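You operate a simulated robot arm through the tools that you are given. There is no shell and no other tool. Be economical: measure what you need, move in short steps, check, and stop when the job is done.

The job below is to be done with a simulated robot arm. You get a single attempt, and the scene is never put back.

## Task
Stack the tape box labelled "yellow" from the top of the gauge table on top of the tape box marked "white".
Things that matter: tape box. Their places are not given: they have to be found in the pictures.

The check looks at the end state, three seconds after you hand in, the way a careful person would. Anything else that was tipped, shoved, dropped, spilled or broken makes it a failure.

## Robot
A 7-joint arm with a two-finger parallel gripper, fixed in place. Base frame: the origin is at the foot of the arm, x ahead of it, y to its left, z up; the work surface is at about z = 0. Lengths are in m, angles in rad, forces in N, time in s.
With the tool pointing down near the work surface it reaches from about 0.24 to 0.62 m from the base axis. Its first joint turns from -1.152 to 1.152 rad. Payload 2.6 kg.
The TCP is the grasp point between the finger pads, 0.03 m short of the fingertips. In the tool frame z runs along the fingers and y along their closing line. Largest opening 0.094 m; finger width 0.028, thickness 0.01; the body of the gripper, 0.05 by 0.096 m, starts 0.055 m behind the TCP.
Orientation is that of the tool frame in the base frame, as a unit quaternion [w, x, y, z]. With the fingers straight down and closing along the base's y, the tool's x points along the base's -x, its y along +y and its z along -z.

## Interface
- The arm moves only by the tool servo_tool. Its argument "moves" is one flat list of numbers, 7 for each row, row after row: the gripper command, from -1 (shut) to 1 (fully open), values between in proportion, then the shift along the tool's x, y, z in m, then the turn, a rotation vector about the tool's x, y, z in rad. In form: [fingers, dx, dy, dz, rx, ry, rz, fingers, dx, dy, dz, rx, ry, rz, ...]. A call has 1 to 8 rows; each row is the pose to reach, as a shift and turn from the pose commanded when the call began, along the tool's axes at that moment. Each row takes 0.2 s and may step no farther than 0.05 m and 0.15 rad from the row before; otherwise, or with a gripper value out of range, the whole call is refused. Where a pose cannot be reached the arm comes as near as it can. A force on the tool above 40 N (or 10 N above the force at the start of the call, whichever is more), or a blocked arm, ends the call early, and 0.2 s more pass. Each finger travels about 0.072 m/s and halts on what it meets, pressing with about 40 N; the grip force reading is that of the motor and also rises with nothing between the fingers. The clock runs only during rows and for 0.2 s after the last one: add rows that repeat a pose to give the fingers time. The reply holds the time, the measured pose of the TCP, the force on the tool along the base axes, the opening and the grip force, in the units named above and with some noise, and new pictures: "pictures" is both (left out), scene, wrist or none.
- Cameras (640 x 400 px; columns grow to the right, rows downward): "scene" is fixed at [0.0319, 0.4278, 0.5654]; the picture's right is [-0.81, -0.58, 0.00], its down [-0.33, 0.46, -0.82] and it looks along [0.48, -0.67, -0.57] (base axes); focal length 333 px, centre (320, 200). "wrist" rides on the gripper at [-0.037, 0, -0.058] in the tool frame; the picture's right is [0.00, -1.00, 0.00], its down [0.97, 0.00, -0.24] and it looks along [0.24, 0.00, 0.97] (tool axes); focal length 218 px, centre (320, 200).
- point_at(camera, pixels): for up to 12 pixels [column, row] of the newest picture of that camera ("zoom" is the newest enlarged one), the place [x, y, z] in the base frame of the surface seen there, good to about 0.002 m. No time passes.
- enlarge(camera, box): a new picture of the part [left, top, right, bottom] of that camera's present view, enlarged. No time passes.
- close_job(): hands the job in; it is judged then, once.

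Go step by step. Measure first, check grasps and placings, and put right what went wrong. The budget is 60 turns and 120 pictures, counting those below and the enlarged ones. Unless the task says otherwise, let go and move clear before handing in, and close with one line.

The tools are called after "Call:" as name(argument=value, ...) on one line, values as JSON. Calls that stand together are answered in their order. servo_tool: Moves the arm, as the interface text tells. Its arguments: {"type":"object","properties":{"moves":{"type":"array","items":{"type":"number"}},"pictures":{"type":"string","enum":["both","scene","wrist","none"]}},"required":["moves"]} The other tools are called the same way: point_at (camera, pixels) gives the place of the surface under pixels of a picture; enlarge (camera, box) takes an enlarged picture of a part of a camera's view; close_job () hands the job in.

At the start:

```text
t: 0.0
tcp_pos: [0.3507, -0.1184, 0.3491]
ee_rot: [0.0, 0.0, 1.0, 0.0]
contact_force: [-0.4, 1.3, 0.0]
opening: 0.0941
gripper_force: 0.2
```

scene: 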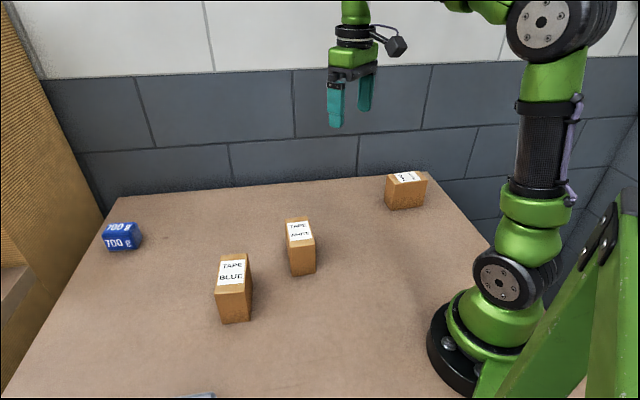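
wrist: 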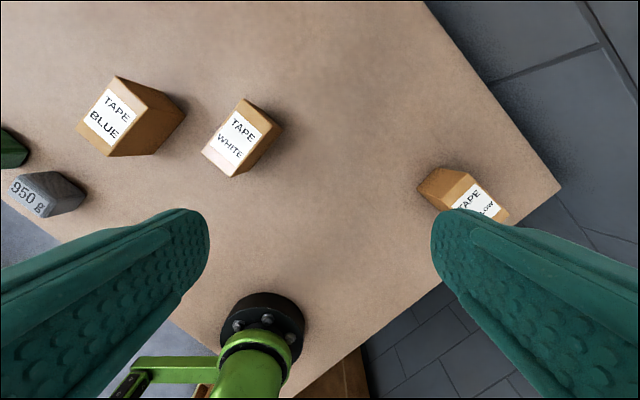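

The scene shows three tape boxes: blue near (233,288), white near (300,246), and a third near (405,190) that looks to be yellow in the wrist view. I'll enlarge these and measure them.

Call:
enlarge(camera="scene", box=[270, 160, 440, 280])

Call:
enlarge(camera="wrist", box=[180, 80, 520, 240])

Call:
point_at(camera="wrist", pixels=[[245, 98], [284, 127], [232, 177], [202, 153], [438, 167], [470, 173], [508, 214], [418, 189], [455, 205]])

Call:
point_at(camera="scene", pixels=[[386, 176], [418, 172], [426, 181], [393, 185], [392, 208], [425, 205], [287, 219], [307, 218], [314, 239], [291, 244], [294, 275], [315, 272]])

```text
3.33 times, centred on (355, 220) of scene
```

zoom: 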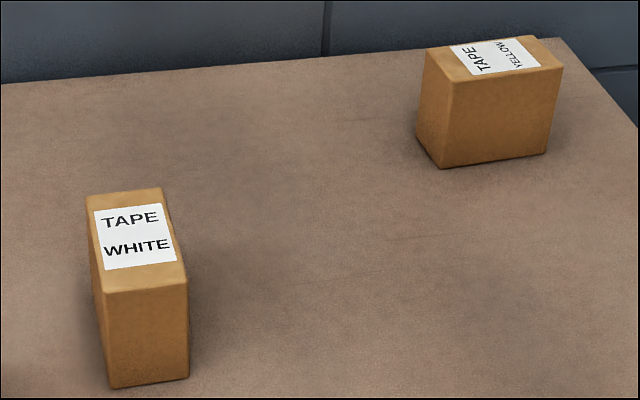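

```text
1.88 times, centred on (350, 160) of wrist
```

zoom: 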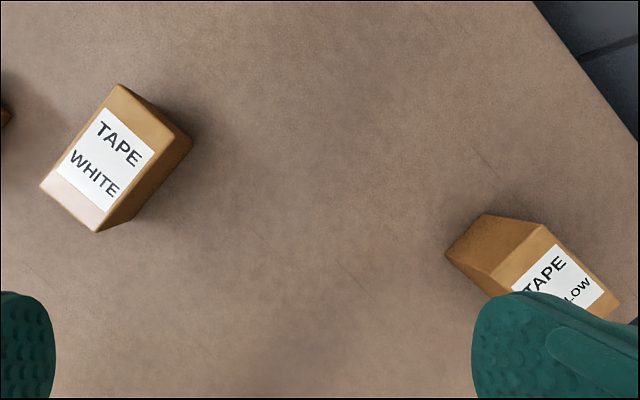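

```text
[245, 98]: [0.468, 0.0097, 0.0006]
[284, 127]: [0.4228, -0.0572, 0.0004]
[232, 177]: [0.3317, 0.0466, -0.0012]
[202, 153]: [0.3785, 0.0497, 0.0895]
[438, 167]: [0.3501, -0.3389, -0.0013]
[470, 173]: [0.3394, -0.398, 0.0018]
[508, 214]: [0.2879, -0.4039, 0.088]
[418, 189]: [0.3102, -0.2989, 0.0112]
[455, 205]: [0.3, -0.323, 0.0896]
```

```text
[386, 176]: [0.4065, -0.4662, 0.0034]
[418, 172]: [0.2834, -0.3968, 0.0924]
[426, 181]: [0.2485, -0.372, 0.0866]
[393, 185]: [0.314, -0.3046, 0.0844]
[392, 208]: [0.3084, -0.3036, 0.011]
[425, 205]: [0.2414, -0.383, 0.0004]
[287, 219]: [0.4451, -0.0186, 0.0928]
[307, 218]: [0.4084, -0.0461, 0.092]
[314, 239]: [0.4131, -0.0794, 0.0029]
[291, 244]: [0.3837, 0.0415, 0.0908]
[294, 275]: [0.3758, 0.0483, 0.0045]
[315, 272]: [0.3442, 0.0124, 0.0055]
```

White's top sits near (0.396, -0.003) and yellow's near (0.299, -0.351), both at z≈0.09, with yellow's long side running along about (1,1). Next I'll move above yellow and turn 45° so I can look straight down at it.

Call:
servo_tool(moves=[1, 0.0087, -0.0388, 0.0083, 0, 0, -0.131, 1, 0.0173, -0.0777, 0.0167, 0, 0, -0.262, 1, 0.026, -0.1165, 0.025, 0, 0, -0.393, 1, 0.0347, -0.1553, 0.0333, 0, 0, -0.524, 1, 0.0433, -0.1942, 0.0417, 0, 0, -0.655, 1, 0.052, -0.233, 0.05, 0, 0, -0.785, 1, 0.052, -0.233, 0.05, 0, 0, -0.785])

```text
t: 1.6
tcp_pos: [0.2989, -0.3525, 0.2994]
ee_rot: [0.0, -0.383, 0.924, 0.0]
contact_force: [0.7, 0.2, 0.3]
opening: 0.0939
gripper_force: 0.0
```

scene: 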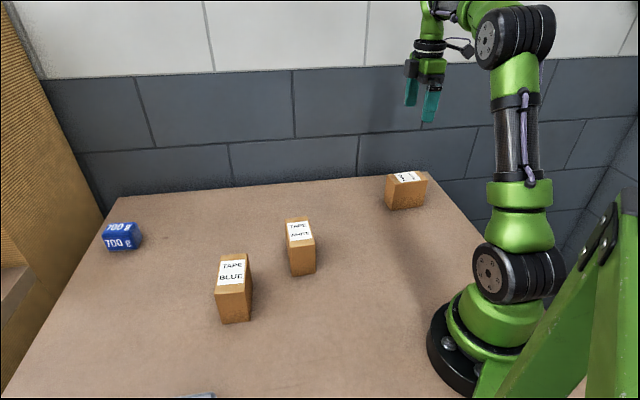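
wrist: 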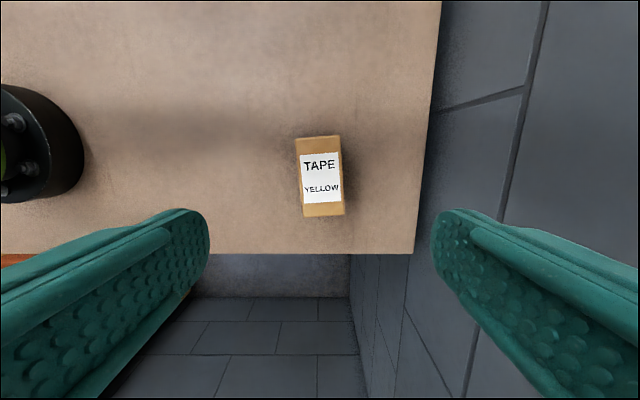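

The yellow box is directly below, with its top corners near (296,138), (340,135), (345,214) and (303,217), only slightly rotated. I'll enlarge it to get the exact corners.

Call:
enlarge(camera="wrist", box=[240, 125, 400, 225])

Call:
point_at(camera="wrist", pixels=[[299, 141], [337, 139], [342, 211], [305, 213], [321, 177]])

```text
4.00 times, centred on (320, 175) of wrist
```

zoom: 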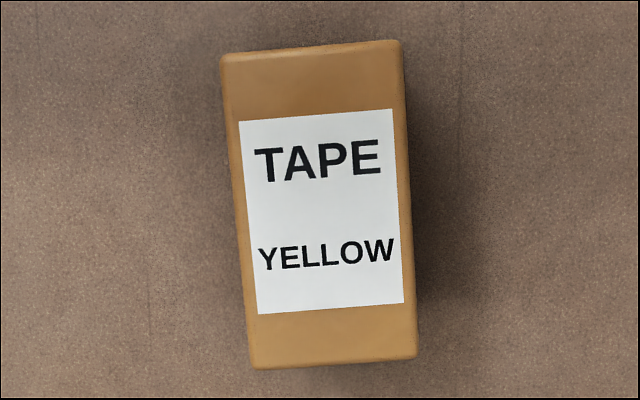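

```text
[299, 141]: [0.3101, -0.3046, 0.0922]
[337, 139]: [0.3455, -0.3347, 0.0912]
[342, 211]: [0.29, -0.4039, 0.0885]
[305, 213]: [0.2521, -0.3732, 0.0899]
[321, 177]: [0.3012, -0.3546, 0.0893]
```

Yellow's centre is (0.2994, -0.3541), it is about 0.05 wide, and its long axis lies at 50.4°. I'll turn a further 5.4°, go down to TCP z≈0.065 with the fingers open, then check.

Call:
servo_tool(moves=[1, 0.0008, -0.0015, 0.035, 0, 0, -0.094, 1, 0.0008, -0.0015, 0.075, 0, 0, -0.094, 1, 0.0008, -0.0015, 0.115, 0, 0, -0.094, 1, 0.0008, -0.0015, 0.155, 0, 0, -0.094, 1, 0.0008, -0.0015, 0.195, 0, 0, -0.094, 1, 0.0008, -0.0015, 0.22, 0, 0, -0.094, 1, 0.0008, -0.0015, 0.234, 0, 0, -0.094, 1, 0.0008, -0.0015, 0.234, 0, 0, -0.094])

```text
t: 3.4
tcp_pos: [0.2999, -0.354, 0.0641]
ee_rot: [-0.001, -0.425, 0.905, 0.0]
contact_force: [-0.2, -0.4, 0.1]
opening: 0.0939
gripper_force: 0.0
```

scene: 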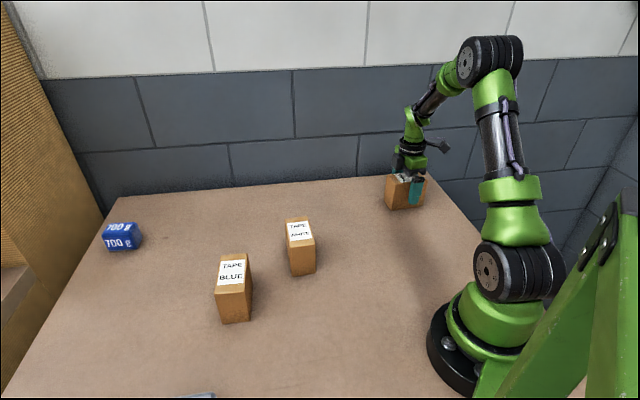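
wrist: 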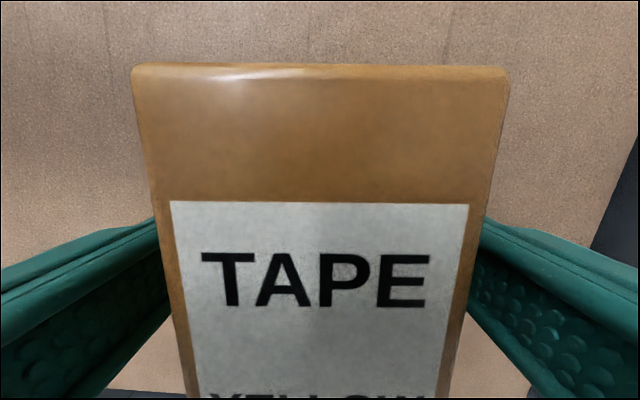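

The box is centred and straight between the fingers (edges at columns 133 and 510), with no contact force. Now I'll close.

Call:
servo_tool(moves=[-1, 0, 0, 0, 0, 0, 0, -1, 0, 0, 0, 0, 0, 0, -1, 0, 0, 0, 0, 0, 0, -1, 0, 0, 0, 0, 0, 0, -1, 0, 0, 0, 0, 0, 0], pictures="none")

```text
t: 4.6
tcp_pos: [0.2998, -0.3535, 0.0653]
ee_rot: [0.0, -0.426, 0.905, 0.0]
contact_force: [-0.9, 0.0, -0.1]
opening: 0.0591
gripper_force: 40.6
```

The fingers stopped at 0.059 with 40 N, so the box is held. I'll lift it straight up.

Call:
servo_tool(moves=[-1, 0, 0, -0.02, 0, 0, 0, -1, 0, 0, -0.06, 0, 0, 0, -1, 0, 0, -0.1, 0, 0, 0, -1, 0, 0, -0.14, 0, 0, 0, -1, 0, 0, -0.18, 0, 0, 0, -1, 0, 0, -0.22, 0, 0, 0, -1, 0, 0, -0.22, 0, 0, 0])

```text
t: 6.2
tcp_pos: [0.3015, -0.3546, 0.2847]
ee_rot: [0.001, -0.426, 0.905, 0.001]
contact_force: [0.3, -0.1, -1.6]
opening: 0.0587
gripper_force: 39.5
```

scene: 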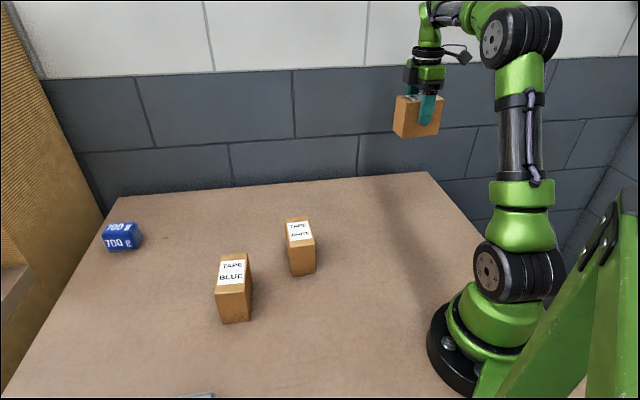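
wrist: 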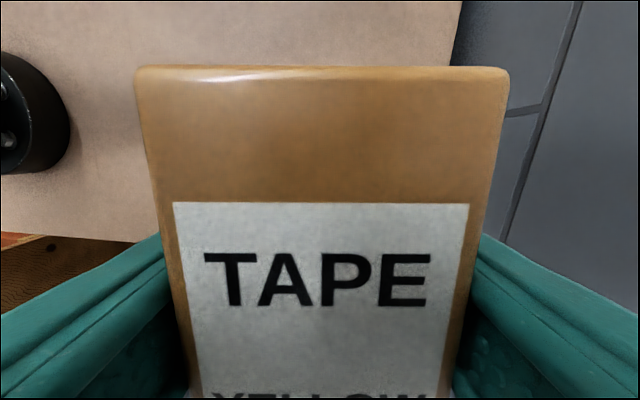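

The lift was clean and the box hasn't shifted in the grip. Next I'll measure white's top exactly in the scene view.

Call:
enlarge(camera="scene", box=[260, 200, 340, 250])

```text
8.00 times, centred on (300, 225) of scene
```

zoom: 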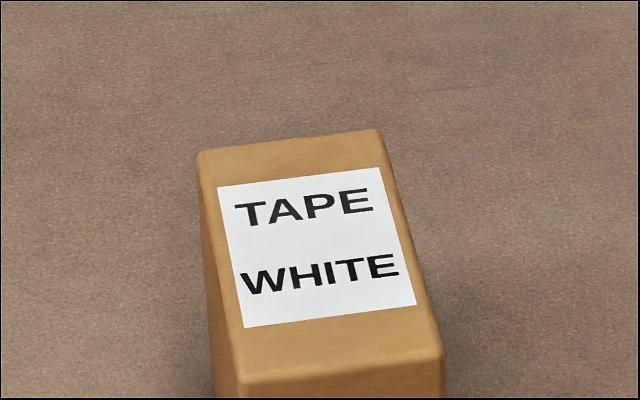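

Call:
point_at(camera="zoom", pixels=[[203, 157], [374, 136], [438, 349], [241, 376], [219, 189], [379, 169], [415, 305], [244, 326], [316, 250]])

```text
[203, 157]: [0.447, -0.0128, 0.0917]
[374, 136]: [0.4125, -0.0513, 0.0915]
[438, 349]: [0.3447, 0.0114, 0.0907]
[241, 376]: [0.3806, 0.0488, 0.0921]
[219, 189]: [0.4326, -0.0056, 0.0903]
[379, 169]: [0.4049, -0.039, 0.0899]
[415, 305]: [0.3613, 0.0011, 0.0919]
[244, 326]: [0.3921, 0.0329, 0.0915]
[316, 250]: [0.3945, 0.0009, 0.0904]
```

White's top centre is (0.3965, -0.0015) at z≈0.091, with its long axis at 137°. I need to move about 0.37 m and turn +93.4° about tool z, starting with the first 80% of the way.

Call:
servo_tool(moves=[-1, -0.0333, 0.0151, 0, 0, 0, 0.14, -1, -0.0667, 0.0302, 0, 0, 0, 0.28, -1, -0.1, 0.0453, 0, 0, 0, 0.42, -1, -0.1333, 0.0604, 0, 0, 0, 0.56, -1, -0.1667, 0.0755, 0, 0, 0, 0.7, -1, -0.2, 0.0906, 0, 0, 0, 0.84, -1, -0.2333, 0.1057, 0, 0, 0, 0.98, -1, -0.2666, 0.1208, 0, 0, 0, 1.12], pictures="scene")

```text
t: 8.0
tcp_pos: [0.3765, -0.0718, 0.2851]
ee_rot: [0.0, 0.121, 0.993, 0.0]
contact_force: [-0.4, 0.4, -3.0]
opening: 0.0591
gripper_force: 40.4
```

scene: 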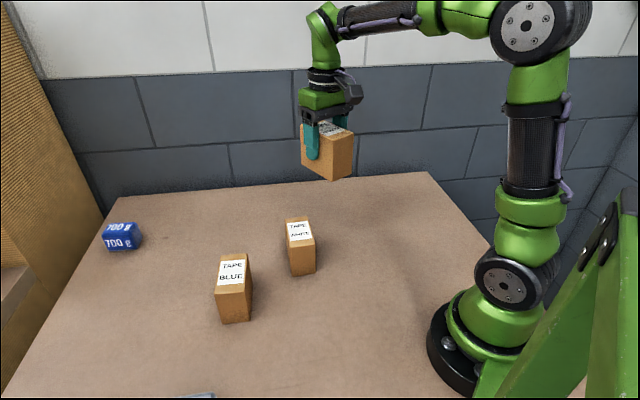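

Tool y is now at about 76°, with (0.020, 0.070) m and 29° left to go. I'll finish the move and come down part way, leaving the box's bottom about 4 cm above white.

Call:
servo_tool(moves=[-1, -0.0006, 0.0183, 0, 0, 0, 0.127, -1, -0.0012, 0.0365, 0, 0, 0, 0.254, -1, -0.0019, 0.0548, 0, 0, 0, 0.381, -1, -0.0025, 0.073, 0, 0, 0, 0.508, -1, -0.0025, 0.073, 0.04, 0, 0, 0.508, -1, -0.0025, 0.073, 0.08, 0, 0, 0.508, -1, -0.0025, 0.073, 0.09, 0, 0, 0.508, -1, -0.0025, 0.073, 0.09, 0, 0, 0.508])

```text
t: 9.8
tcp_pos: [0.3979, -0.0011, 0.1928]
ee_rot: [0.0, 0.366, 0.931, 0.0]
contact_force: [0.0, -0.6, -2.3]
opening: 0.059
gripper_force: 40.5
```

scene: 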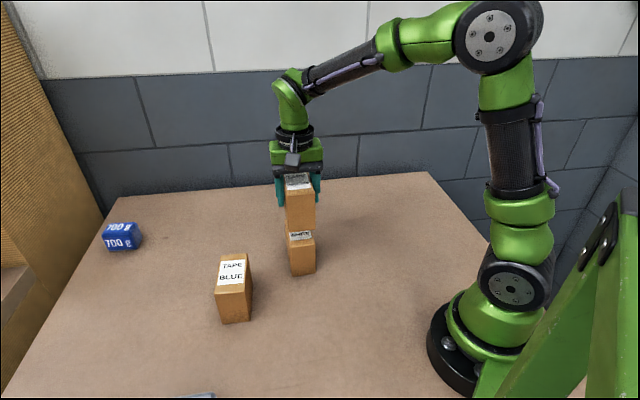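
wrist: 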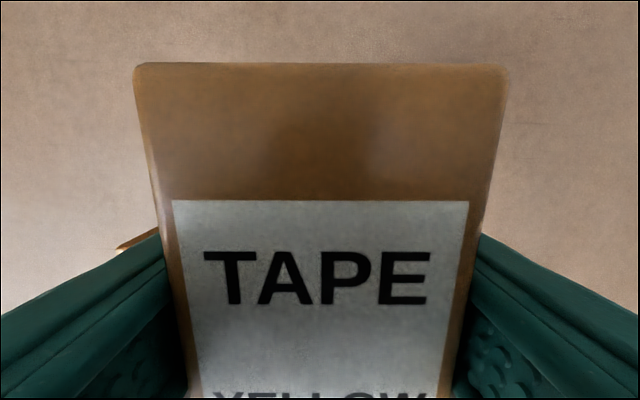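

The box is above white and aligned, with about 4 cm between them. I'll lower it 0.033 m and look closely.

Call:
servo_tool(moves=[-1, 0, 0, 0.016, 0, 0, 0, -1, 0, 0, 0.028, 0, 0, 0, -1, 0, 0, 0.033, 0, 0, 0, -1, 0, 0, 0.033, 0, 0, 0], pictures="none")

Call:
enlarge(camera="scene", box=[236, 180, 364, 280])

```text
t: 10.8
tcp_pos: [0.3966, 0.0007, 0.1622]
ee_rot: [0.0, 0.366, 0.931, 0.0]
contact_force: [-0.7, 0.2, -1.3]
opening: 0.0591
gripper_force: 40.3
```

```text
4.00 times, centred on (300, 230) of scene
```

zoom: 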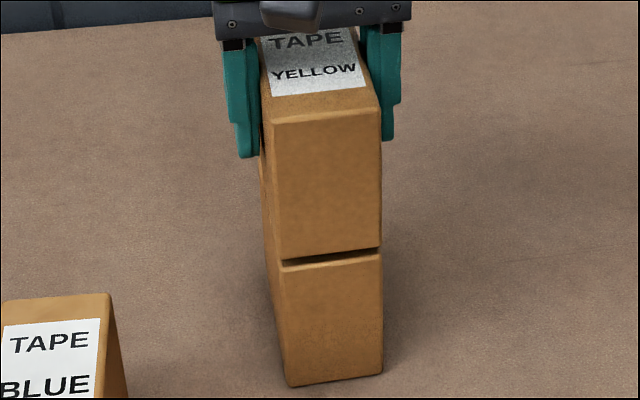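

The front faces line up well, with a gap of about 5 mm (zoom row 255). I'll lower in small steps and watch the force.

Call:
servo_tool(moves=[-1, 0, 0, 0.0015, 0, 0, 0, -1, 0, 0, 0.003, 0, 0, 0, -1, 0, 0, 0.004, 0, 0, 0, -1, 0, 0, 0.004, 0, 0, 0], pictures="none")

Call:
enlarge(camera="scene", box=[268, 205, 332, 255])

```text
t: 11.8
tcp_pos: [0.3964, -0.0014, 0.1573]
ee_rot: [0.0, 0.366, 0.931, 0.0]
contact_force: [0.9, -0.4, -1.9]
opening: 0.059
gripper_force: 39.9
```

```text
8.00 times, centred on (300, 230) of scene
```

zoom: 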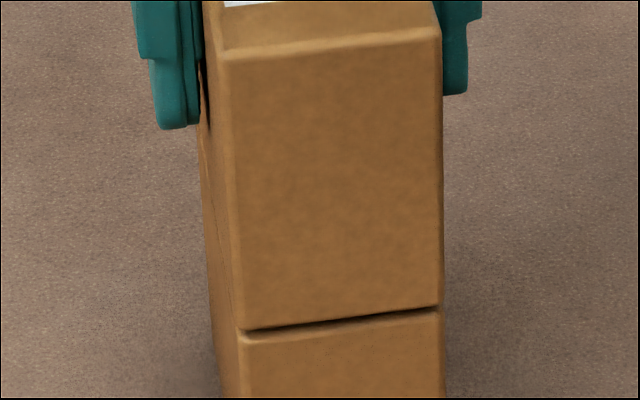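

A thin gap is left and there's no contact force yet. I'll lower another 2 mm.

Call:
servo_tool(moves=[-1, 0, 0, 0.0007, 0, 0, 0, -1, 0, 0, 0.0014, 0, 0, 0, -1, 0, 0, 0.002, 0, 0, 0, -1, 0, 0, 0.002, 0, 0, 0], pictures="none")

Call:
enlarge(camera="scene", box=[268, 205, 332, 255])

```text
t: 12.8
tcp_pos: [0.3965, -0.0016, 0.1568]
ee_rot: [0.0, 0.365, 0.931, 0.0]
contact_force: [-0.4, -0.9, -1.3]
opening: 0.0589
gripper_force: 39.9
```

```text
8.00 times, centred on (300, 230) of scene
```

zoom: 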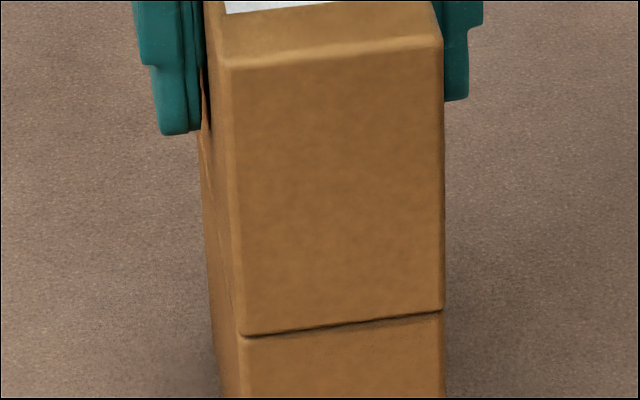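

The gap has all but closed, with little load on the tool. I'll go 1 mm further to seat it.

Call:
servo_tool(moves=[-1, 0, 0, 0.0005, 0, 0, 0, -1, 0, 0, 0.001, 0, 0, 0, -1, 0, 0, 0.001, 0, 0, 0], pictures="none")

```text
t: 13.6
tcp_pos: [0.3977, -0.0016, 0.1565]
ee_rot: [0.0, 0.366, 0.931, 0.0]
contact_force: [-0.8, 0.7, -1.8]
opening: 0.059
gripper_force: 39.6
```

Call:
servo_tool(moves=[-1, 0, 0, 0.0005, 0, 0, 0, -1, 0, 0, 0.001, 0, 0, 0, -1, 0, 0, 0.001, 0, 0, 0], pictures="none")

Call:
enlarge(camera="scene", box=[268, 205, 332, 255])

```text
t: 14.4
tcp_pos: [0.3971, -0.001, 0.1546]
ee_rot: [0.0, 0.367, 0.93, 0.0]
contact_force: [-6.3, -0.8, 14.9]
opening: 0.0588
gripper_force: 40.0
```

```text
8.00 times, centred on (300, 230) of scene
```

zoom: 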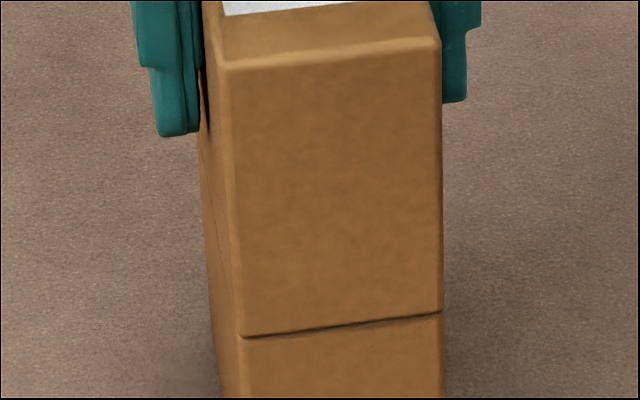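

The tool now reads +15 N upward, so the box is seated. I'll back off 0.7 mm to ease the load, then open slowly.

Call:
servo_tool(moves=[-1, 0, 0, -0.0007, 0, 0, 0, -1, 0, 0, -0.0007, 0, 0, 0, 0.35, 0, 0, -0.0007, 0, 0, 0, 0.5, 0, 0, -0.0007, 0, 0, 0, 0.8, 0, 0, -0.0007, 0, 0, 0, 1, 0, 0, -0.0007, 0, 0, 0, 1, 0, 0, -0.0007, 0, 0, 0])

```text
t: 16.0
tcp_pos: [0.3972, -0.0013, 0.155]
ee_rot: [0.0, 0.366, 0.931, 0.0]
contact_force: [0.3, 0.5, -0.5]
opening: 0.094
gripper_force: 0.0
```

scene: 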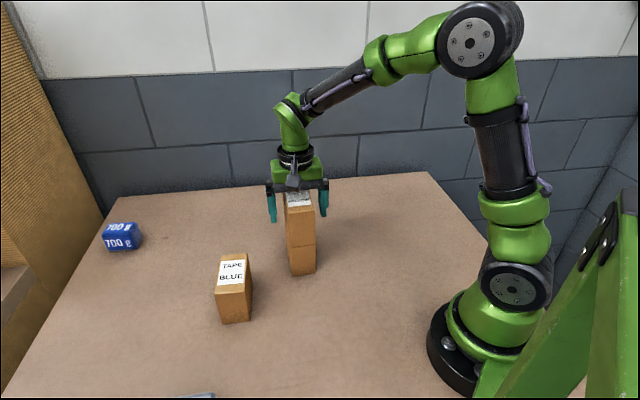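
wrist: 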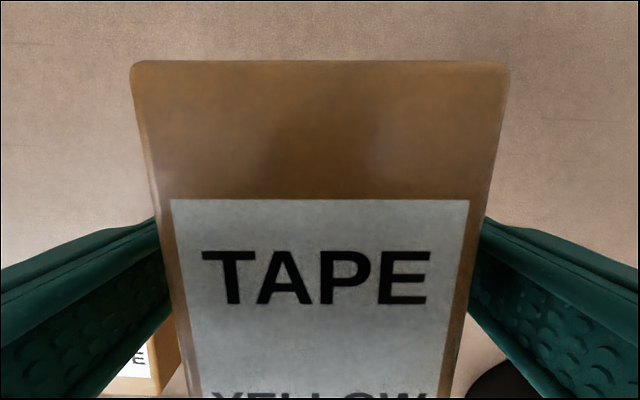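

The fingers are open and the stack is standing. I'll retreat straight up.

Call:
servo_tool(moves=[1, 0, 0, -0.02, 0, 0, 0, 1, 0, 0, -0.05, 0, 0, 0, 1, 0, 0, -0.09, 0, 0, 0, 1, 0, 0, -0.13, 0, 0, 0, 1, 0, 0, -0.16, 0, 0, 0, 1, 0, 0, -0.16, 0, 0, 0])

Call:
enlarge(camera="scene", box=[236, 180, 364, 280])

```text
t: 17.4
tcp_pos: [0.3979, -0.0009, 0.3149]
ee_rot: [-0.001, 0.366, 0.931, 0.0]
contact_force: [0.1, 0.9, 0.4]
opening: 0.094
gripper_force: 0.1
```

scene: 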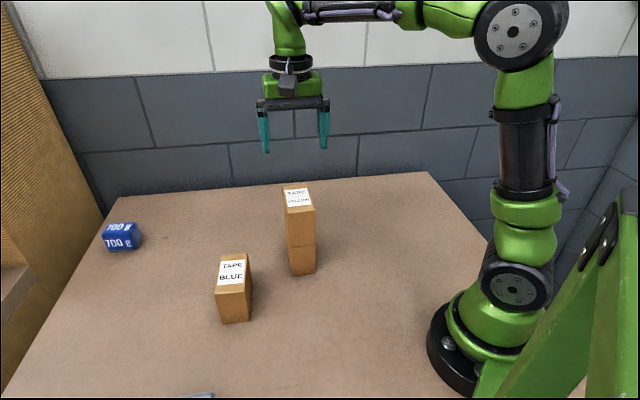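
wrist: 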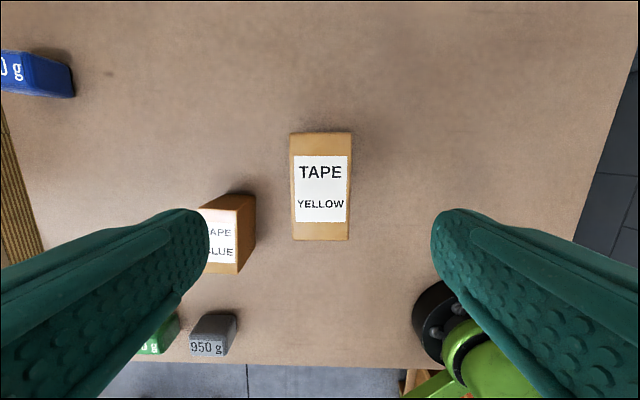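

```text
4.00 times, centred on (300, 230) of scene
```

zoom: 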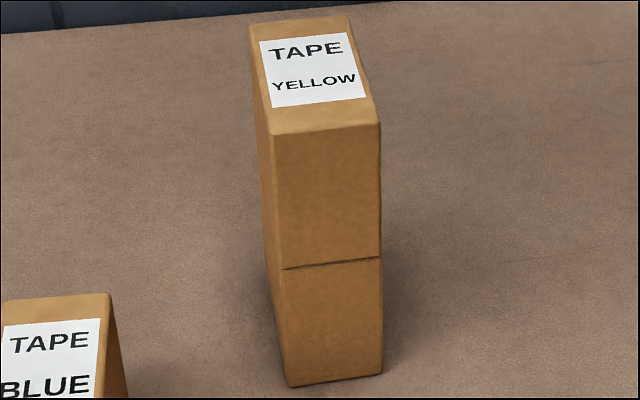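

Yellow sits squarely and upright on white, nothing else has moved, and the arm is clear, so I'm handing in.

Call:
close_job()

```text
The job is handed in.
```

The tape box labelled "yellow" is now stacked squarely on top of the "white" one, the arm is clear, and nothing else in view was moved.
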